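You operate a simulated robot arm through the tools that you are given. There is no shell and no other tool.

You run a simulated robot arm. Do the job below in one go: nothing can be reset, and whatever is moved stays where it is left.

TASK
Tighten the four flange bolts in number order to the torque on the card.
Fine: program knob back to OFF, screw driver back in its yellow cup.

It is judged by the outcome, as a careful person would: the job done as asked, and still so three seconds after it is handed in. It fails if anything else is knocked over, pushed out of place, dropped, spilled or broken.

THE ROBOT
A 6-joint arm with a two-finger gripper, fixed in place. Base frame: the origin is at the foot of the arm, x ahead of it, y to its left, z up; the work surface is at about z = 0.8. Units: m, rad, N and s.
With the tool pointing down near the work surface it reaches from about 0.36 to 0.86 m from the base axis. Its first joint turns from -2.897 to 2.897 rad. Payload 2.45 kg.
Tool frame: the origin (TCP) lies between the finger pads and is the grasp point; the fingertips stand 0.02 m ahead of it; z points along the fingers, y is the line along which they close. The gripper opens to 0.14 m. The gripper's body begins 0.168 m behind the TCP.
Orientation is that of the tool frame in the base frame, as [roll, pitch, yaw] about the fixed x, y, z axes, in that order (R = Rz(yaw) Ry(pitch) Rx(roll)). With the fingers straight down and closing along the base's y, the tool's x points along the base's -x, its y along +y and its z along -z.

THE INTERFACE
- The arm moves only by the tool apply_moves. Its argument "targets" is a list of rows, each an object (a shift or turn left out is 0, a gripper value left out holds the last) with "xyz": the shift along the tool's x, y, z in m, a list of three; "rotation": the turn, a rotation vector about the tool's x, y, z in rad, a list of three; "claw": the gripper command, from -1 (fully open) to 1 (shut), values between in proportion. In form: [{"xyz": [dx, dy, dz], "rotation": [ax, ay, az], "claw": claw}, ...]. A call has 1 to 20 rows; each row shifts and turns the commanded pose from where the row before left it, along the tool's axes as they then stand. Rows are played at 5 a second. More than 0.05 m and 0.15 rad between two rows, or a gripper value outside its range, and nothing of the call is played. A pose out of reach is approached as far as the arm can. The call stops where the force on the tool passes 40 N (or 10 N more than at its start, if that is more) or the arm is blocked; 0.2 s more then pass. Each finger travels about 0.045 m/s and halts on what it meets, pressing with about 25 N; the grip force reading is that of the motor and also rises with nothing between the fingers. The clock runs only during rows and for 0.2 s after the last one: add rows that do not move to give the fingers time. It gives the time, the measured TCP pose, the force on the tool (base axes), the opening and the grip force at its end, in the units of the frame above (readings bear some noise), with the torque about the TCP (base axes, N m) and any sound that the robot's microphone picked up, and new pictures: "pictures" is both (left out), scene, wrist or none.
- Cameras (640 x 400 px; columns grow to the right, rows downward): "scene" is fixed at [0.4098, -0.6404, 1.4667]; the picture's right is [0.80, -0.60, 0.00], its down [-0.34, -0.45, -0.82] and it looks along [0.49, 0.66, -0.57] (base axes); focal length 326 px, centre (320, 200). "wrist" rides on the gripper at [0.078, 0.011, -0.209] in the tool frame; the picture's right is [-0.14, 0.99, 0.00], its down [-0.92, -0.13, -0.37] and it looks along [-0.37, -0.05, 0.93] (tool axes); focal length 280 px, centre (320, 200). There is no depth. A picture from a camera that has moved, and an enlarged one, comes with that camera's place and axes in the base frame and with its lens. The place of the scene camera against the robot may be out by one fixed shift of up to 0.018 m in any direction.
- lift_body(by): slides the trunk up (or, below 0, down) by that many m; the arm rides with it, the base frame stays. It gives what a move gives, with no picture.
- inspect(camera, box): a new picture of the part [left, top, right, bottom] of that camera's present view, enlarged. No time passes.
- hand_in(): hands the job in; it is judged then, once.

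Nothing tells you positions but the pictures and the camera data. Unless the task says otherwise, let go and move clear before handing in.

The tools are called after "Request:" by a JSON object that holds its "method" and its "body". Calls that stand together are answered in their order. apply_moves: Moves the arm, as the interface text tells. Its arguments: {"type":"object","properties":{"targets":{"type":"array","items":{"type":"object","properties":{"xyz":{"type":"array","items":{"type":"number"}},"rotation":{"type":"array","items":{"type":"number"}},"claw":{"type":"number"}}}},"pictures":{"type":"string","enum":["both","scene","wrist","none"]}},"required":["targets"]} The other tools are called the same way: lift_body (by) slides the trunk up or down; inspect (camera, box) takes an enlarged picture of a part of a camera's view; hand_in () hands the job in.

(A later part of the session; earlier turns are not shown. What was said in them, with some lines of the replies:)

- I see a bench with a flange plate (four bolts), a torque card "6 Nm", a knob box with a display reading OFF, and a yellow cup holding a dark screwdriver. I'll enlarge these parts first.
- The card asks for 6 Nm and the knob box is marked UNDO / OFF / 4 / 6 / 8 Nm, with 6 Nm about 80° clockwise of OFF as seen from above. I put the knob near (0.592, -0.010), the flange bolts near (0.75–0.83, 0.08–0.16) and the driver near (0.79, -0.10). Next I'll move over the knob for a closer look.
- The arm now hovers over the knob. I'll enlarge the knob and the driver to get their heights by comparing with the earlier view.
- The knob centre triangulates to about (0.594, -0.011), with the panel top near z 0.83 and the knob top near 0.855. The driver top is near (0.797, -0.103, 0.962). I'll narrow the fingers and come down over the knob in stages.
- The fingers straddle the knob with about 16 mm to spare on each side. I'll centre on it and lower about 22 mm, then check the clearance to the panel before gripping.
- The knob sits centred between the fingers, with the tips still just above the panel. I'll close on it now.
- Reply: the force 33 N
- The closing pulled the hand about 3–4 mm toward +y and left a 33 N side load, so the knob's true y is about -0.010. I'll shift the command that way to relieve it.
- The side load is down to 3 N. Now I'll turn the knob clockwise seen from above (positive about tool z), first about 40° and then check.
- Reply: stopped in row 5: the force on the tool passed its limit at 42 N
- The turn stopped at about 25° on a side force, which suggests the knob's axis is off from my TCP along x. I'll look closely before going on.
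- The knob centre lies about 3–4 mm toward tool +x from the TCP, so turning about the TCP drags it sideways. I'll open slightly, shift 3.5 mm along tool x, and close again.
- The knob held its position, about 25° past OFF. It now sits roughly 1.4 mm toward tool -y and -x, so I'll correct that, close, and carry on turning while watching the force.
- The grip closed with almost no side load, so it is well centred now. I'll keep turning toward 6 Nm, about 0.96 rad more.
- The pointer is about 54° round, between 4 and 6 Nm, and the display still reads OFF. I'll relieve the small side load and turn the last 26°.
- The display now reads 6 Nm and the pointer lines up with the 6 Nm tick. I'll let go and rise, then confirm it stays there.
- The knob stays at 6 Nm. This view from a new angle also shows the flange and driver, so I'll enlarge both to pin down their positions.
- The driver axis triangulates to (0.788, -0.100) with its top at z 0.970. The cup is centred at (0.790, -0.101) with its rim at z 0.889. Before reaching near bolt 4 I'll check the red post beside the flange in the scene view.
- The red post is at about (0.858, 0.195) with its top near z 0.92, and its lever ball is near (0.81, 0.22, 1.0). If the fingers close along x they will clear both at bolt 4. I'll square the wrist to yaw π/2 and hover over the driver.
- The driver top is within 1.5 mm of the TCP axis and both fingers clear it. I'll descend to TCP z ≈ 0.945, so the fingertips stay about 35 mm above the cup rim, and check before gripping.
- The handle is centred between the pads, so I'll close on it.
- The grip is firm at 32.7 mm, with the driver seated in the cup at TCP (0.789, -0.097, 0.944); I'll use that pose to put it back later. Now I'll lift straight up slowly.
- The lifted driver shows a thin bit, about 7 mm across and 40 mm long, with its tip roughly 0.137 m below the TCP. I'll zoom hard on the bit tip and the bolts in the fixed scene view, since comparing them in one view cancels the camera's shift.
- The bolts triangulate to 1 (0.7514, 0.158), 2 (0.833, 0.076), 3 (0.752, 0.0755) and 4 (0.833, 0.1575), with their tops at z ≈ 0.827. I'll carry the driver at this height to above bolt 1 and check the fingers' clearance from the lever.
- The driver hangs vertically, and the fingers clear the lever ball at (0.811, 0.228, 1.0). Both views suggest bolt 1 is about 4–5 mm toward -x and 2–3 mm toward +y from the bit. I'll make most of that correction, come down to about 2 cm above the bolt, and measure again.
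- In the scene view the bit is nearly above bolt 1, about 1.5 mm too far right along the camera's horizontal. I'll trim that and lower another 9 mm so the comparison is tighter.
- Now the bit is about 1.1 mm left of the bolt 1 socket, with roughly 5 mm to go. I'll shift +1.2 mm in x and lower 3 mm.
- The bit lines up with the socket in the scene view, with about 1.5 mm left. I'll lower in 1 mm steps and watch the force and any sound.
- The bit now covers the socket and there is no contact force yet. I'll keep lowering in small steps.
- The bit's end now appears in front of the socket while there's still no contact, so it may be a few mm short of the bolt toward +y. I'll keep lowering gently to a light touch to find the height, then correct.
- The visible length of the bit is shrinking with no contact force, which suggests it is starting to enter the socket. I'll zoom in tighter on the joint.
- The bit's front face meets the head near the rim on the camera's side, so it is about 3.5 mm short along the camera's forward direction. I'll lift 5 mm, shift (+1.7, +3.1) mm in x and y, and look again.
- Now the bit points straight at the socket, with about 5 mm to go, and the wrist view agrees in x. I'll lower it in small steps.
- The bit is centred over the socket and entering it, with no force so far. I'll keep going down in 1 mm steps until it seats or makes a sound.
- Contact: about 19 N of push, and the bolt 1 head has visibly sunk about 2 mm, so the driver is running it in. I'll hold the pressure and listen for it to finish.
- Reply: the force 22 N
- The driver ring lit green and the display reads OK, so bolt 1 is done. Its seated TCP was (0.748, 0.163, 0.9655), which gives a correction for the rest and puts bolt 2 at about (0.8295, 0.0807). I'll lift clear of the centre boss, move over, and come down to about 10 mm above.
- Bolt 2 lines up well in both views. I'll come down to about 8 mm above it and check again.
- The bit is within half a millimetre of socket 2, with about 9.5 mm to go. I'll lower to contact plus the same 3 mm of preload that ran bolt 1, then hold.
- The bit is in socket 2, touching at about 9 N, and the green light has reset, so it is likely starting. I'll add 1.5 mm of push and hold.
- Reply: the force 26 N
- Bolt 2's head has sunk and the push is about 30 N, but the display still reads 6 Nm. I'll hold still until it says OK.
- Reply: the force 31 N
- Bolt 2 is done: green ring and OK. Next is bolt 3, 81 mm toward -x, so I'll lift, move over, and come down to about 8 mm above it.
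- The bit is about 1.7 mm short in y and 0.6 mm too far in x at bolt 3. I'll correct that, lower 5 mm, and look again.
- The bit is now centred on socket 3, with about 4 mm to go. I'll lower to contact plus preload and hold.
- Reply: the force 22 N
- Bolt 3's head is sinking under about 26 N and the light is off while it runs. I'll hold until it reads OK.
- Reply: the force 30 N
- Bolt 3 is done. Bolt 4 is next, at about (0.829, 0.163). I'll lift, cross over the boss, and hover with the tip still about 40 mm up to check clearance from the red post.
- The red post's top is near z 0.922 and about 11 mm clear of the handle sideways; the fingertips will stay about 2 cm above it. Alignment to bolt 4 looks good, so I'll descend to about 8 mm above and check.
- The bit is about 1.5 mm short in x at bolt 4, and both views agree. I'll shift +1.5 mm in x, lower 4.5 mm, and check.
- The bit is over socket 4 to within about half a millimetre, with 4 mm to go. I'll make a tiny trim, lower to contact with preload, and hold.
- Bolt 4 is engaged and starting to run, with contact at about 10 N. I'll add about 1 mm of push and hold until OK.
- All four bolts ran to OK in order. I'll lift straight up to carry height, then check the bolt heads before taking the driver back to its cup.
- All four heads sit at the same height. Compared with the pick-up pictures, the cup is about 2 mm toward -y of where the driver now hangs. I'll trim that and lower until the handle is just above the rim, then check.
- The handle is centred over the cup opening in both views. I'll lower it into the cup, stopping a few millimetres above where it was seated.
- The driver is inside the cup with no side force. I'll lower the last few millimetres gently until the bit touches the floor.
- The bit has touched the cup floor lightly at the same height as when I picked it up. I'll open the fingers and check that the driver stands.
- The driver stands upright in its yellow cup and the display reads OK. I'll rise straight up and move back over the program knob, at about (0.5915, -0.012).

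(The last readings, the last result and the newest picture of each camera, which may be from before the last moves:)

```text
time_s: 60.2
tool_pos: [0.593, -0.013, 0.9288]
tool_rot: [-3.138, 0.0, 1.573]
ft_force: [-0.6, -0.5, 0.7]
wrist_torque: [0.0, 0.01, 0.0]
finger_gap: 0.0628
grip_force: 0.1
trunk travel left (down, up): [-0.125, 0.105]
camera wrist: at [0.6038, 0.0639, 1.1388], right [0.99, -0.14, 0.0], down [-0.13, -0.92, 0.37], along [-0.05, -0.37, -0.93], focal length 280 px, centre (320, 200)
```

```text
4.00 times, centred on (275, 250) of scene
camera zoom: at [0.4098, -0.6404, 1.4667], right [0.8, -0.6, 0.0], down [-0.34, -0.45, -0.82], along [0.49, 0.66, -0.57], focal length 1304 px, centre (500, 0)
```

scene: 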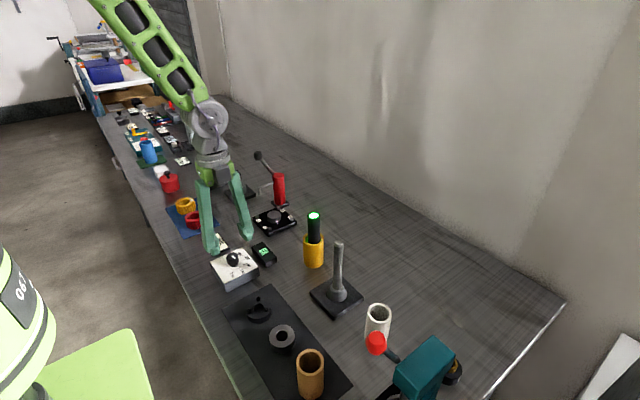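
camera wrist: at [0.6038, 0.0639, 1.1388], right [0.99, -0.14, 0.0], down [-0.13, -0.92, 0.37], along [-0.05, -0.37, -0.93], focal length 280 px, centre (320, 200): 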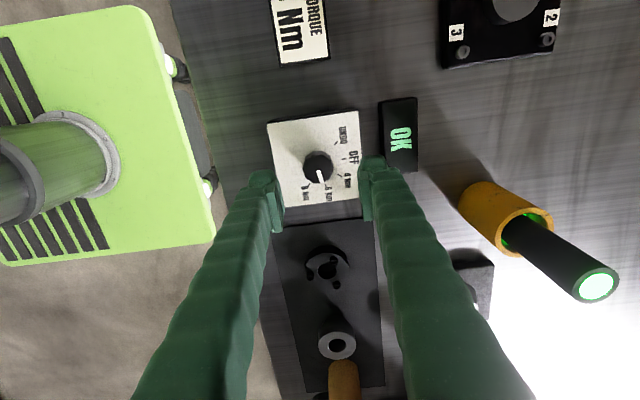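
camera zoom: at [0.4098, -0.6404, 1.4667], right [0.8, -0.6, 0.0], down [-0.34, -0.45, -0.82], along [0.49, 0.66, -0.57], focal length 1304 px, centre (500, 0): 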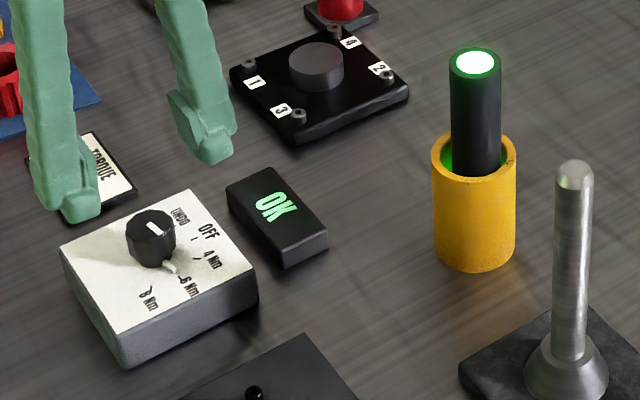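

The knob sits about 2 mm toward -x and 1 mm toward -y of the TCP. I'll correct that and lower to the same gripping height as before.

Request:
{"method": "apply_moves", "body": {"targets": [{"xyz": [-0.001, -0.002, 0.0]}, {"xyz": [0, 0, 0.03]}, {"xyz": [0, 0, 0.02]}, {"xyz": [0, 0, 0.0125]}, {"xyz": [0, 0, 0]}, {"xyz": [0, 0, 0]}]}}

Request:
{"method": "inspect", "body": {"camera": "wrist", "box": [260, 130, 380, 230]}}

```text
time_s: 61.6
tool_pos: [0.5894, -0.015, 0.8684]
tool_rot: [-3.139, 0.001, 1.57]
ft_force: [0.0, -0.3, 0.1]
wrist_torque: [0.03, -0.02, 0.0]
finger_gap: 0.0631
grip_force: 0.1
trunk travel left (down, up): [-0.125, 0.105]
camera wrist: at [0.6014, 0.0636, 1.0769], right [0.99, -0.14, 0.0], down [-0.13, -0.92, 0.37], along [-0.05, -0.37, -0.93], focal length 280 px, centre (320, 200)
```

scene: 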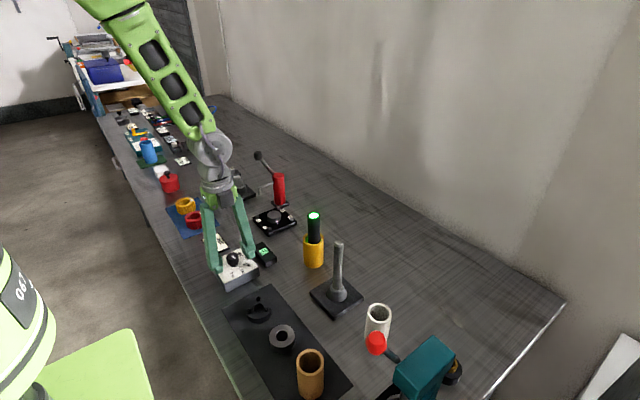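
wrist: 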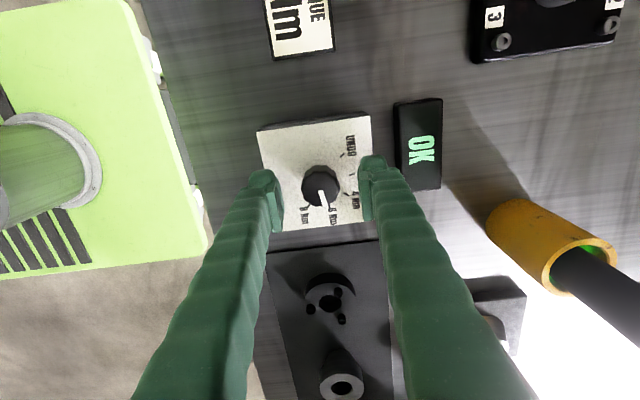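

```text
4.00 times, centred on (320, 180) of wrist
camera zoom: at [0.6014, 0.0636, 1.0769], right [0.99, -0.14, 0.0], down [-0.13, -0.92, 0.37], along [-0.05, -0.37, -0.93], focal length 1122 px, centre (320, 280)
```

zoom: 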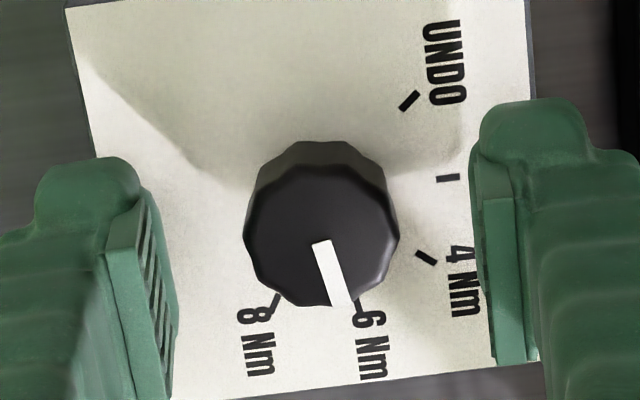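

The knob is centred in the closing direction and about 1.5 mm toward tool +x. I'll correct that and close gently.

Request:
{"method": "apply_moves", "body": {"targets": [{"xyz": [0.0015, 0.0003, 0.001], "claw": 0.1}, {"xyz": [0, 0, 0], "claw": 0.5}, {"xyz": [0, 0, 0], "claw": 1}, {"xyz": [0, 0, 0], "claw": 1}, {"xyz": [0, 0, 0], "claw": 1}]}}

Request:
{"method": "inspect", "body": {"camera": "wrist", "box": [260, 130, 380, 230]}}

```text
time_s: 62.8
tool_pos: [0.5901, -0.0124, 0.8665]
tool_rot: [-3.139, 0.001, 1.571]
ft_force: [4.3, 0.8, -0.5]
wrist_torque: [-0.01, -0.07, -0.02]
finger_gap: 0.0296
grip_force: 41.1
trunk travel left (down, up): [-0.125, 0.105]
camera wrist: at [0.602, 0.065, 1.0758], right [0.99, -0.14, 0.0], down [-0.13, -0.92, 0.37], along [-0.05, -0.37, -0.93], focal length 280 px, centre (320, 200)
```

scene: 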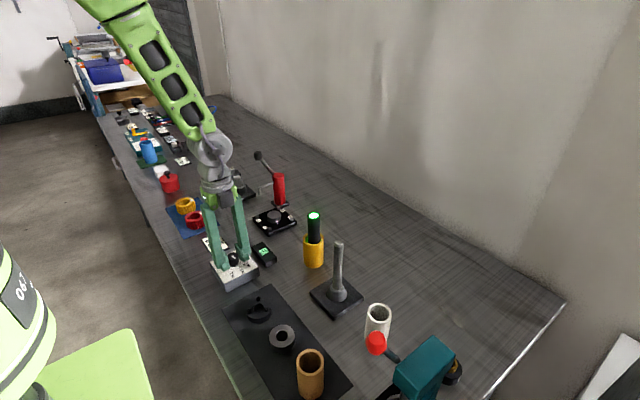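
wrist: 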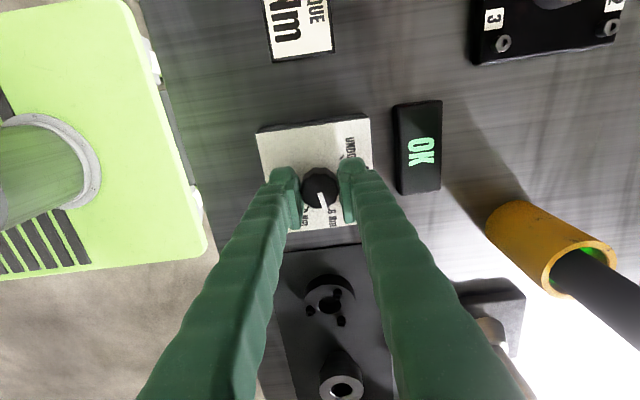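

```text
4.00 times, centred on (320, 180) of wrist
camera zoom: at [0.602, 0.065, 1.0758], right [0.99, -0.14, 0.0], down [-0.13, -0.92, 0.37], along [-0.05, -0.37, -0.93], focal length 1122 px, centre (320, 280)
```

zoom: 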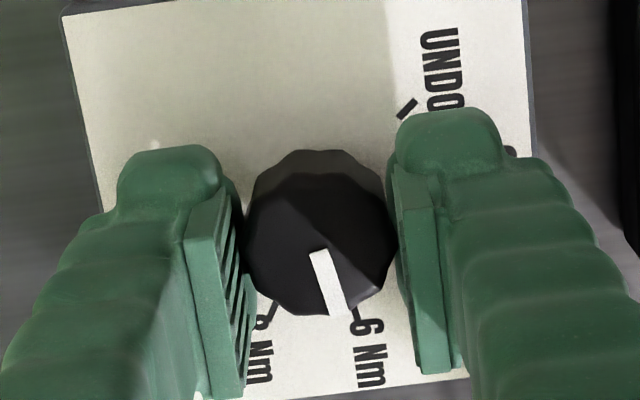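

The grip is clean with only about 4 N of side load. I'll turn back counter-clockwise, half-way first.

Request:
{"method": "apply_moves", "body": {"targets": [{"rotation": [0, 0, -0.1]}, {"rotation": [0, 0, -0.1]}, {"rotation": [0, 0, -0.1]}, {"rotation": [0, 0, -0.1]}, {"rotation": [0, 0, -0.1]}, {"xyz": [0, 0, 0]}], "pictures": "none"}}

```text
time_s: 64.2
tool_pos: [0.5901, -0.0114, 0.8676]
tool_rot: [3.14, 0.002, 2.074]
ft_force: [16.9, 1.0, 10.5]
wrist_torque: [0.08, -0.2, -0.06]
finger_gap: 0.0294
grip_force: 45.2
trunk travel left (down, up): [-0.125, 0.105]
```

There's 17 N of side load toward +x, so I'll relax 1.5 mm that way as I continue turning.

Request:
{"method": "apply_moves", "body": {"targets": [{"xyz": [-0.0007, 0.0013, -0.0007]}, {"rotation": [0, 0, -0.1]}, {"rotation": [0, 0, -0.1]}, {"rotation": [0, 0, -0.1]}, {"rotation": [0, 0, -0.1]}, {"xyz": [0, 0, 0]}]}}

Request:
{"method": "inspect", "body": {"camera": "wrist", "box": [260, 130, 380, 230]}}

```text
time_s: 65.6
tool_pos: [0.5917, -0.0111, 0.866]
tool_rot: [-3.14, 0.001, 2.474]
ft_force: [17.1, 7.8, 15.0]
wrist_torque: [0.24, -0.1, -0.03]
finger_gap: 0.0295
grip_force: 45.5
trunk travel left (down, up): [-0.125, 0.105]
camera wrist: at [0.5383, 0.0448, 1.0757], right [0.72, 0.69, 0.0], down [0.64, -0.67, 0.37], along [0.25, -0.27, -0.93], focal length 280 px, centre (320, 200)
```

scene: 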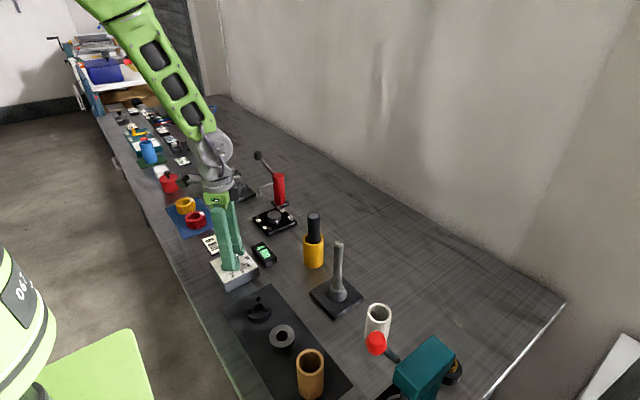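
wrist: 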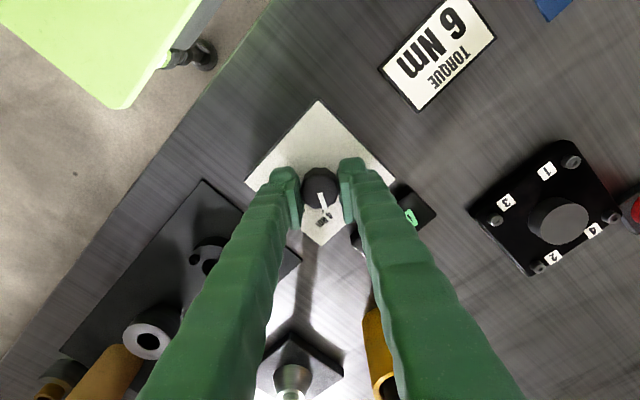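

```text
4.00 times, centred on (320, 180) of wrist
camera zoom: at [0.5383, 0.0448, 1.0757], right [0.72, 0.69, 0.0], down [0.64, -0.67, 0.37], along [0.25, -0.27, -0.93], focal length 1122 px, centre (320, 280)
```

zoom: 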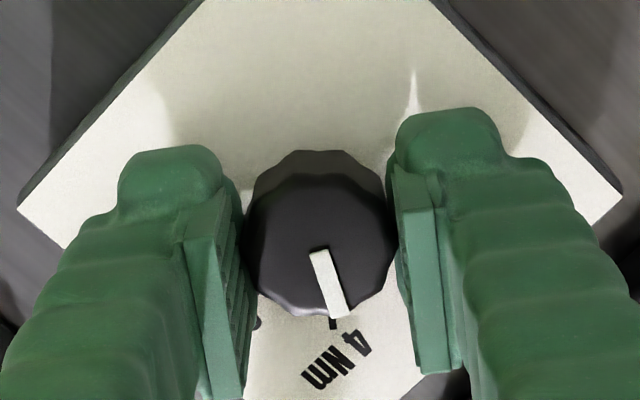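

About 52° is turned back and the pointer has just passed 4 Nm toward OFF. I'll relieve the side load and turn the remaining 28°.

Request:
{"method": "apply_moves", "body": {"targets": [{"xyz": [-0.0009, 0.0017, -0.0008]}, {"rotation": [0, 0, -0.1]}, {"rotation": [0, 0, -0.1]}, {"rotation": [0, 0, -0.1]}, {"rotation": [0, 0, -0.1]}, {"rotation": [0, 0, -0.08]}, {"xyz": [0, 0, 0]}, {"xyz": [0, 0, 0]}]}}

Request:
{"method": "inspect", "body": {"camera": "wrist", "box": [260, 130, 380, 230]}}

Request:
{"method": "inspect", "body": {"camera": "scene", "box": [205, 210, 285, 300]}}

```text
time_s: 67.4
tool_pos: [0.5924, -0.0097, 0.8674]
tool_rot: [-3.141, -0.003, 2.95]
ft_force: [3.5, 11.2, -2.8]
wrist_torque: [0.1, 0.02, -0.06]
finger_gap: 0.0296
grip_force: 44.6
trunk travel left (down, up): [-0.125, 0.105]
camera wrist: at [0.5194, 0.0143, 1.076], right [0.32, 0.95, 0.0], down [0.88, -0.3, 0.37], along [0.35, -0.12, -0.93], focal length 280 px, centre (320, 200)
```

scene: 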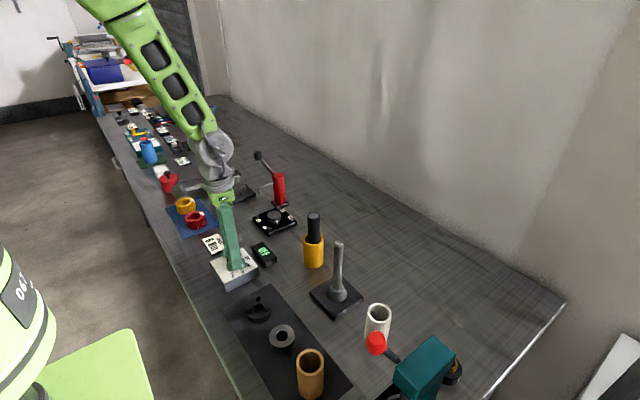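
wrist: 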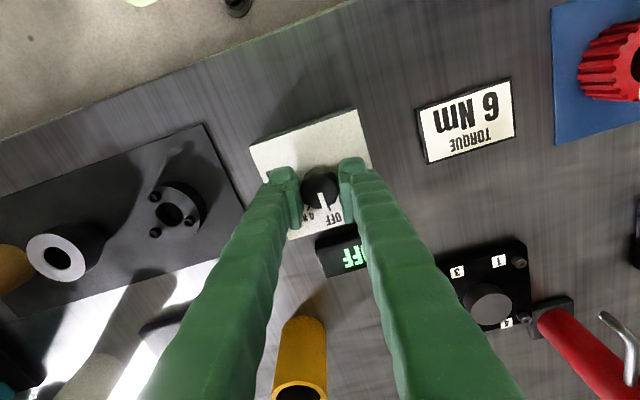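

```text
4.00 times, centred on (320, 180) of wrist
camera zoom: at [0.5194, 0.0143, 1.076], right [0.32, 0.95, 0.0], down [0.88, -0.3, 0.37], along [0.35, -0.12, -0.93], focal length 1122 px, centre (320, 280)
```

zoom: 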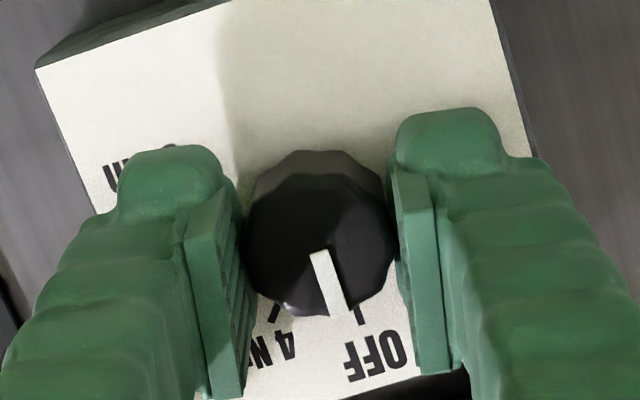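

```text
4.44 times, centred on (245, 255) of scene
camera zoom: at [0.4098, -0.6404, 1.4667], right [0.8, -0.6, 0.0], down [-0.34, -0.45, -0.82], along [0.49, 0.66, -0.57], focal length 1449 px, centre (653, -44)
```

zoom: 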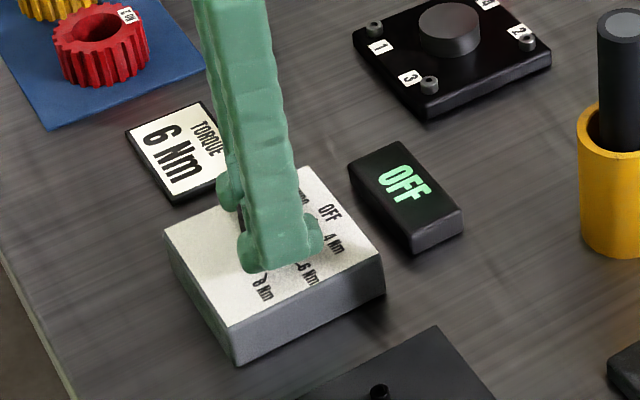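

The display reads OFF, and the pointer is only about 2° short of the OFF tick. I'll nudge it that last bit and then let go.

Request:
{"method": "apply_moves", "body": {"targets": [{"xyz": [0, 0.0006, 0], "rotation": [0, 0, -0.035]}, {"xyz": [0, 0, 0]}, {"xyz": [0, 0, 0], "claw": 0.4}, {"xyz": [0, 0, 0], "claw": 0.2}, {"xyz": [0, 0, 0], "claw": 0.2}, {"xyz": [0, 0, -0.02], "claw": 0.2}, {"xyz": [0, 0, -0.04], "claw": 0.2}, {"xyz": [0, 0, -0.045], "claw": 0.2}, {"xyz": [0, 0, -0.045], "claw": 0.2}, {"xyz": [0, 0, -0.04], "claw": 0.2}, {"xyz": [0, 0, 0], "claw": 0.2}]}}

Request:
{"method": "inspect", "body": {"camera": "wrist", "box": [260, 80, 380, 200]}}

Request:
{"method": "inspect", "body": {"camera": "scene", "box": [205, 200, 345, 300]}}

Request:
{"method": "inspect", "body": {"camera": "scene", "box": [246, 196, 302, 238]}}

```text
time_s: 69.8
tool_pos: [0.5932, -0.0125, 1.0575]
tool_rot: [-3.14, -0.002, 2.986]
ft_force: [0.3, 0.1, -0.1]
wrist_torque: [0.01, -0.02, 0.02]
finger_gap: 0.0559
grip_force: 0.1
trunk travel left (down, up): [-0.125, 0.105]
camera wrist: at [0.5187, 0.0097, 1.2662], right [0.29, 0.96, 0.0], down [0.89, -0.27, 0.37], along [0.35, -0.11, -0.93], focal length 280 px, centre (320, 200)
```

scene: 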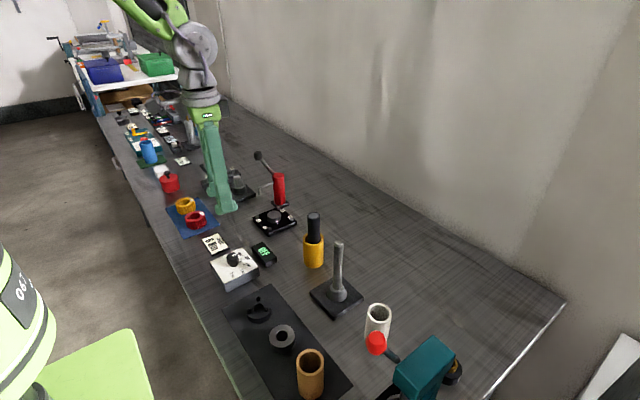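
wrist: 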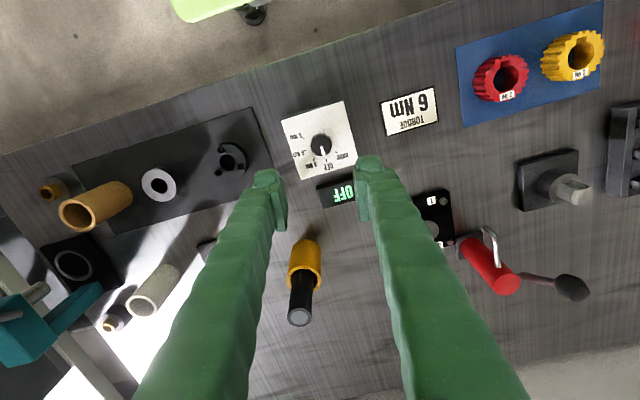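

```text
3.33 times, centred on (320, 140) of wrist
camera zoom: at [0.5187, 0.0097, 1.2662], right [0.29, 0.96, 0.0], down [0.89, -0.27, 0.37], along [0.35, -0.11, -0.93], focal length 935 px, centre (320, 400)
```

zoom: 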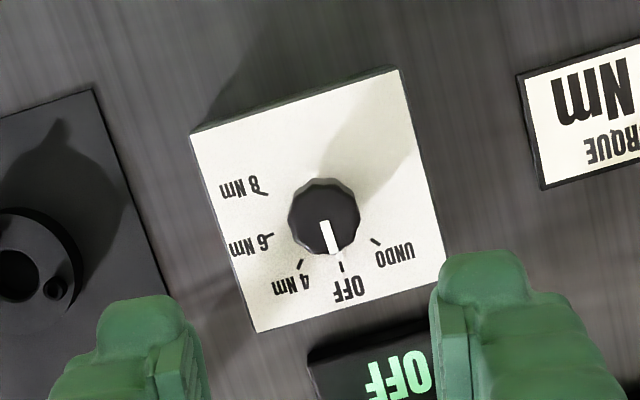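

```text
4.00 times, centred on (275, 250) of scene
camera zoom: at [0.4098, -0.6404, 1.4667], right [0.8, -0.6, 0.0], down [-0.34, -0.45, -0.82], along [0.49, 0.66, -0.57], focal length 1304 px, centre (500, 0)
```

zoom: 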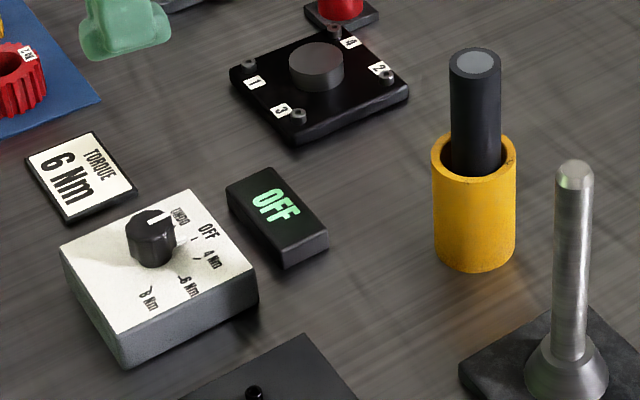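

```text
9.52 times, centred on (274, 217) of scene
camera zoom: at [0.4098, -0.6404, 1.4667], right [0.8, -0.6, 0.0], down [-0.34, -0.45, -0.82], along [0.49, 0.66, -0.57], focal length 3104 px, centre (758, 38)
```

zoom: 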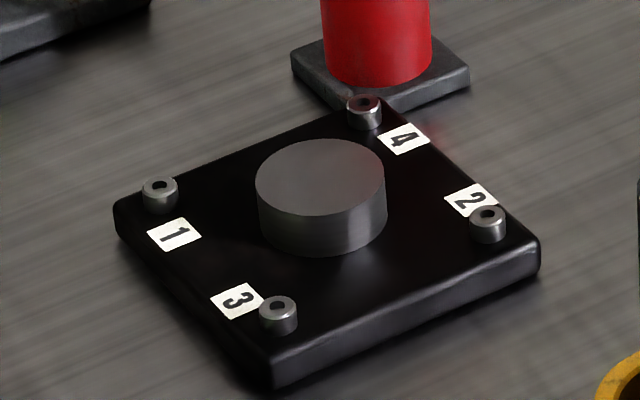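

All the pieces check out:
- **Bolts:** all four are seated at equal height, each run to OK at 6 Nm in order 1–2–3–4.
- **Knob:** it points at OFF and the display reads OFF.
- **Driver:** it stands in its yellow cup.
- **Surroundings:** nothing else looks moved, and the gripper is open and clear.

I'm handing the job in.

Request:
{"method": "hand_in", "body": {}}

```text
The job is handed in.
```

I tightened all four flange bolts in order, 1–2–3–4, at the card's 6 Nm setting. The driver's ring turned green and the display read OK after each one.

The program knob is back at OFF and the display reads OFF. The screwdriver is standing upright in its yellow cup. The gripper is open and clear of the bench, and nothing else looked moved in the last pictures.

I handed the job in, but the reply only confirmed receipt and gave no verdict.
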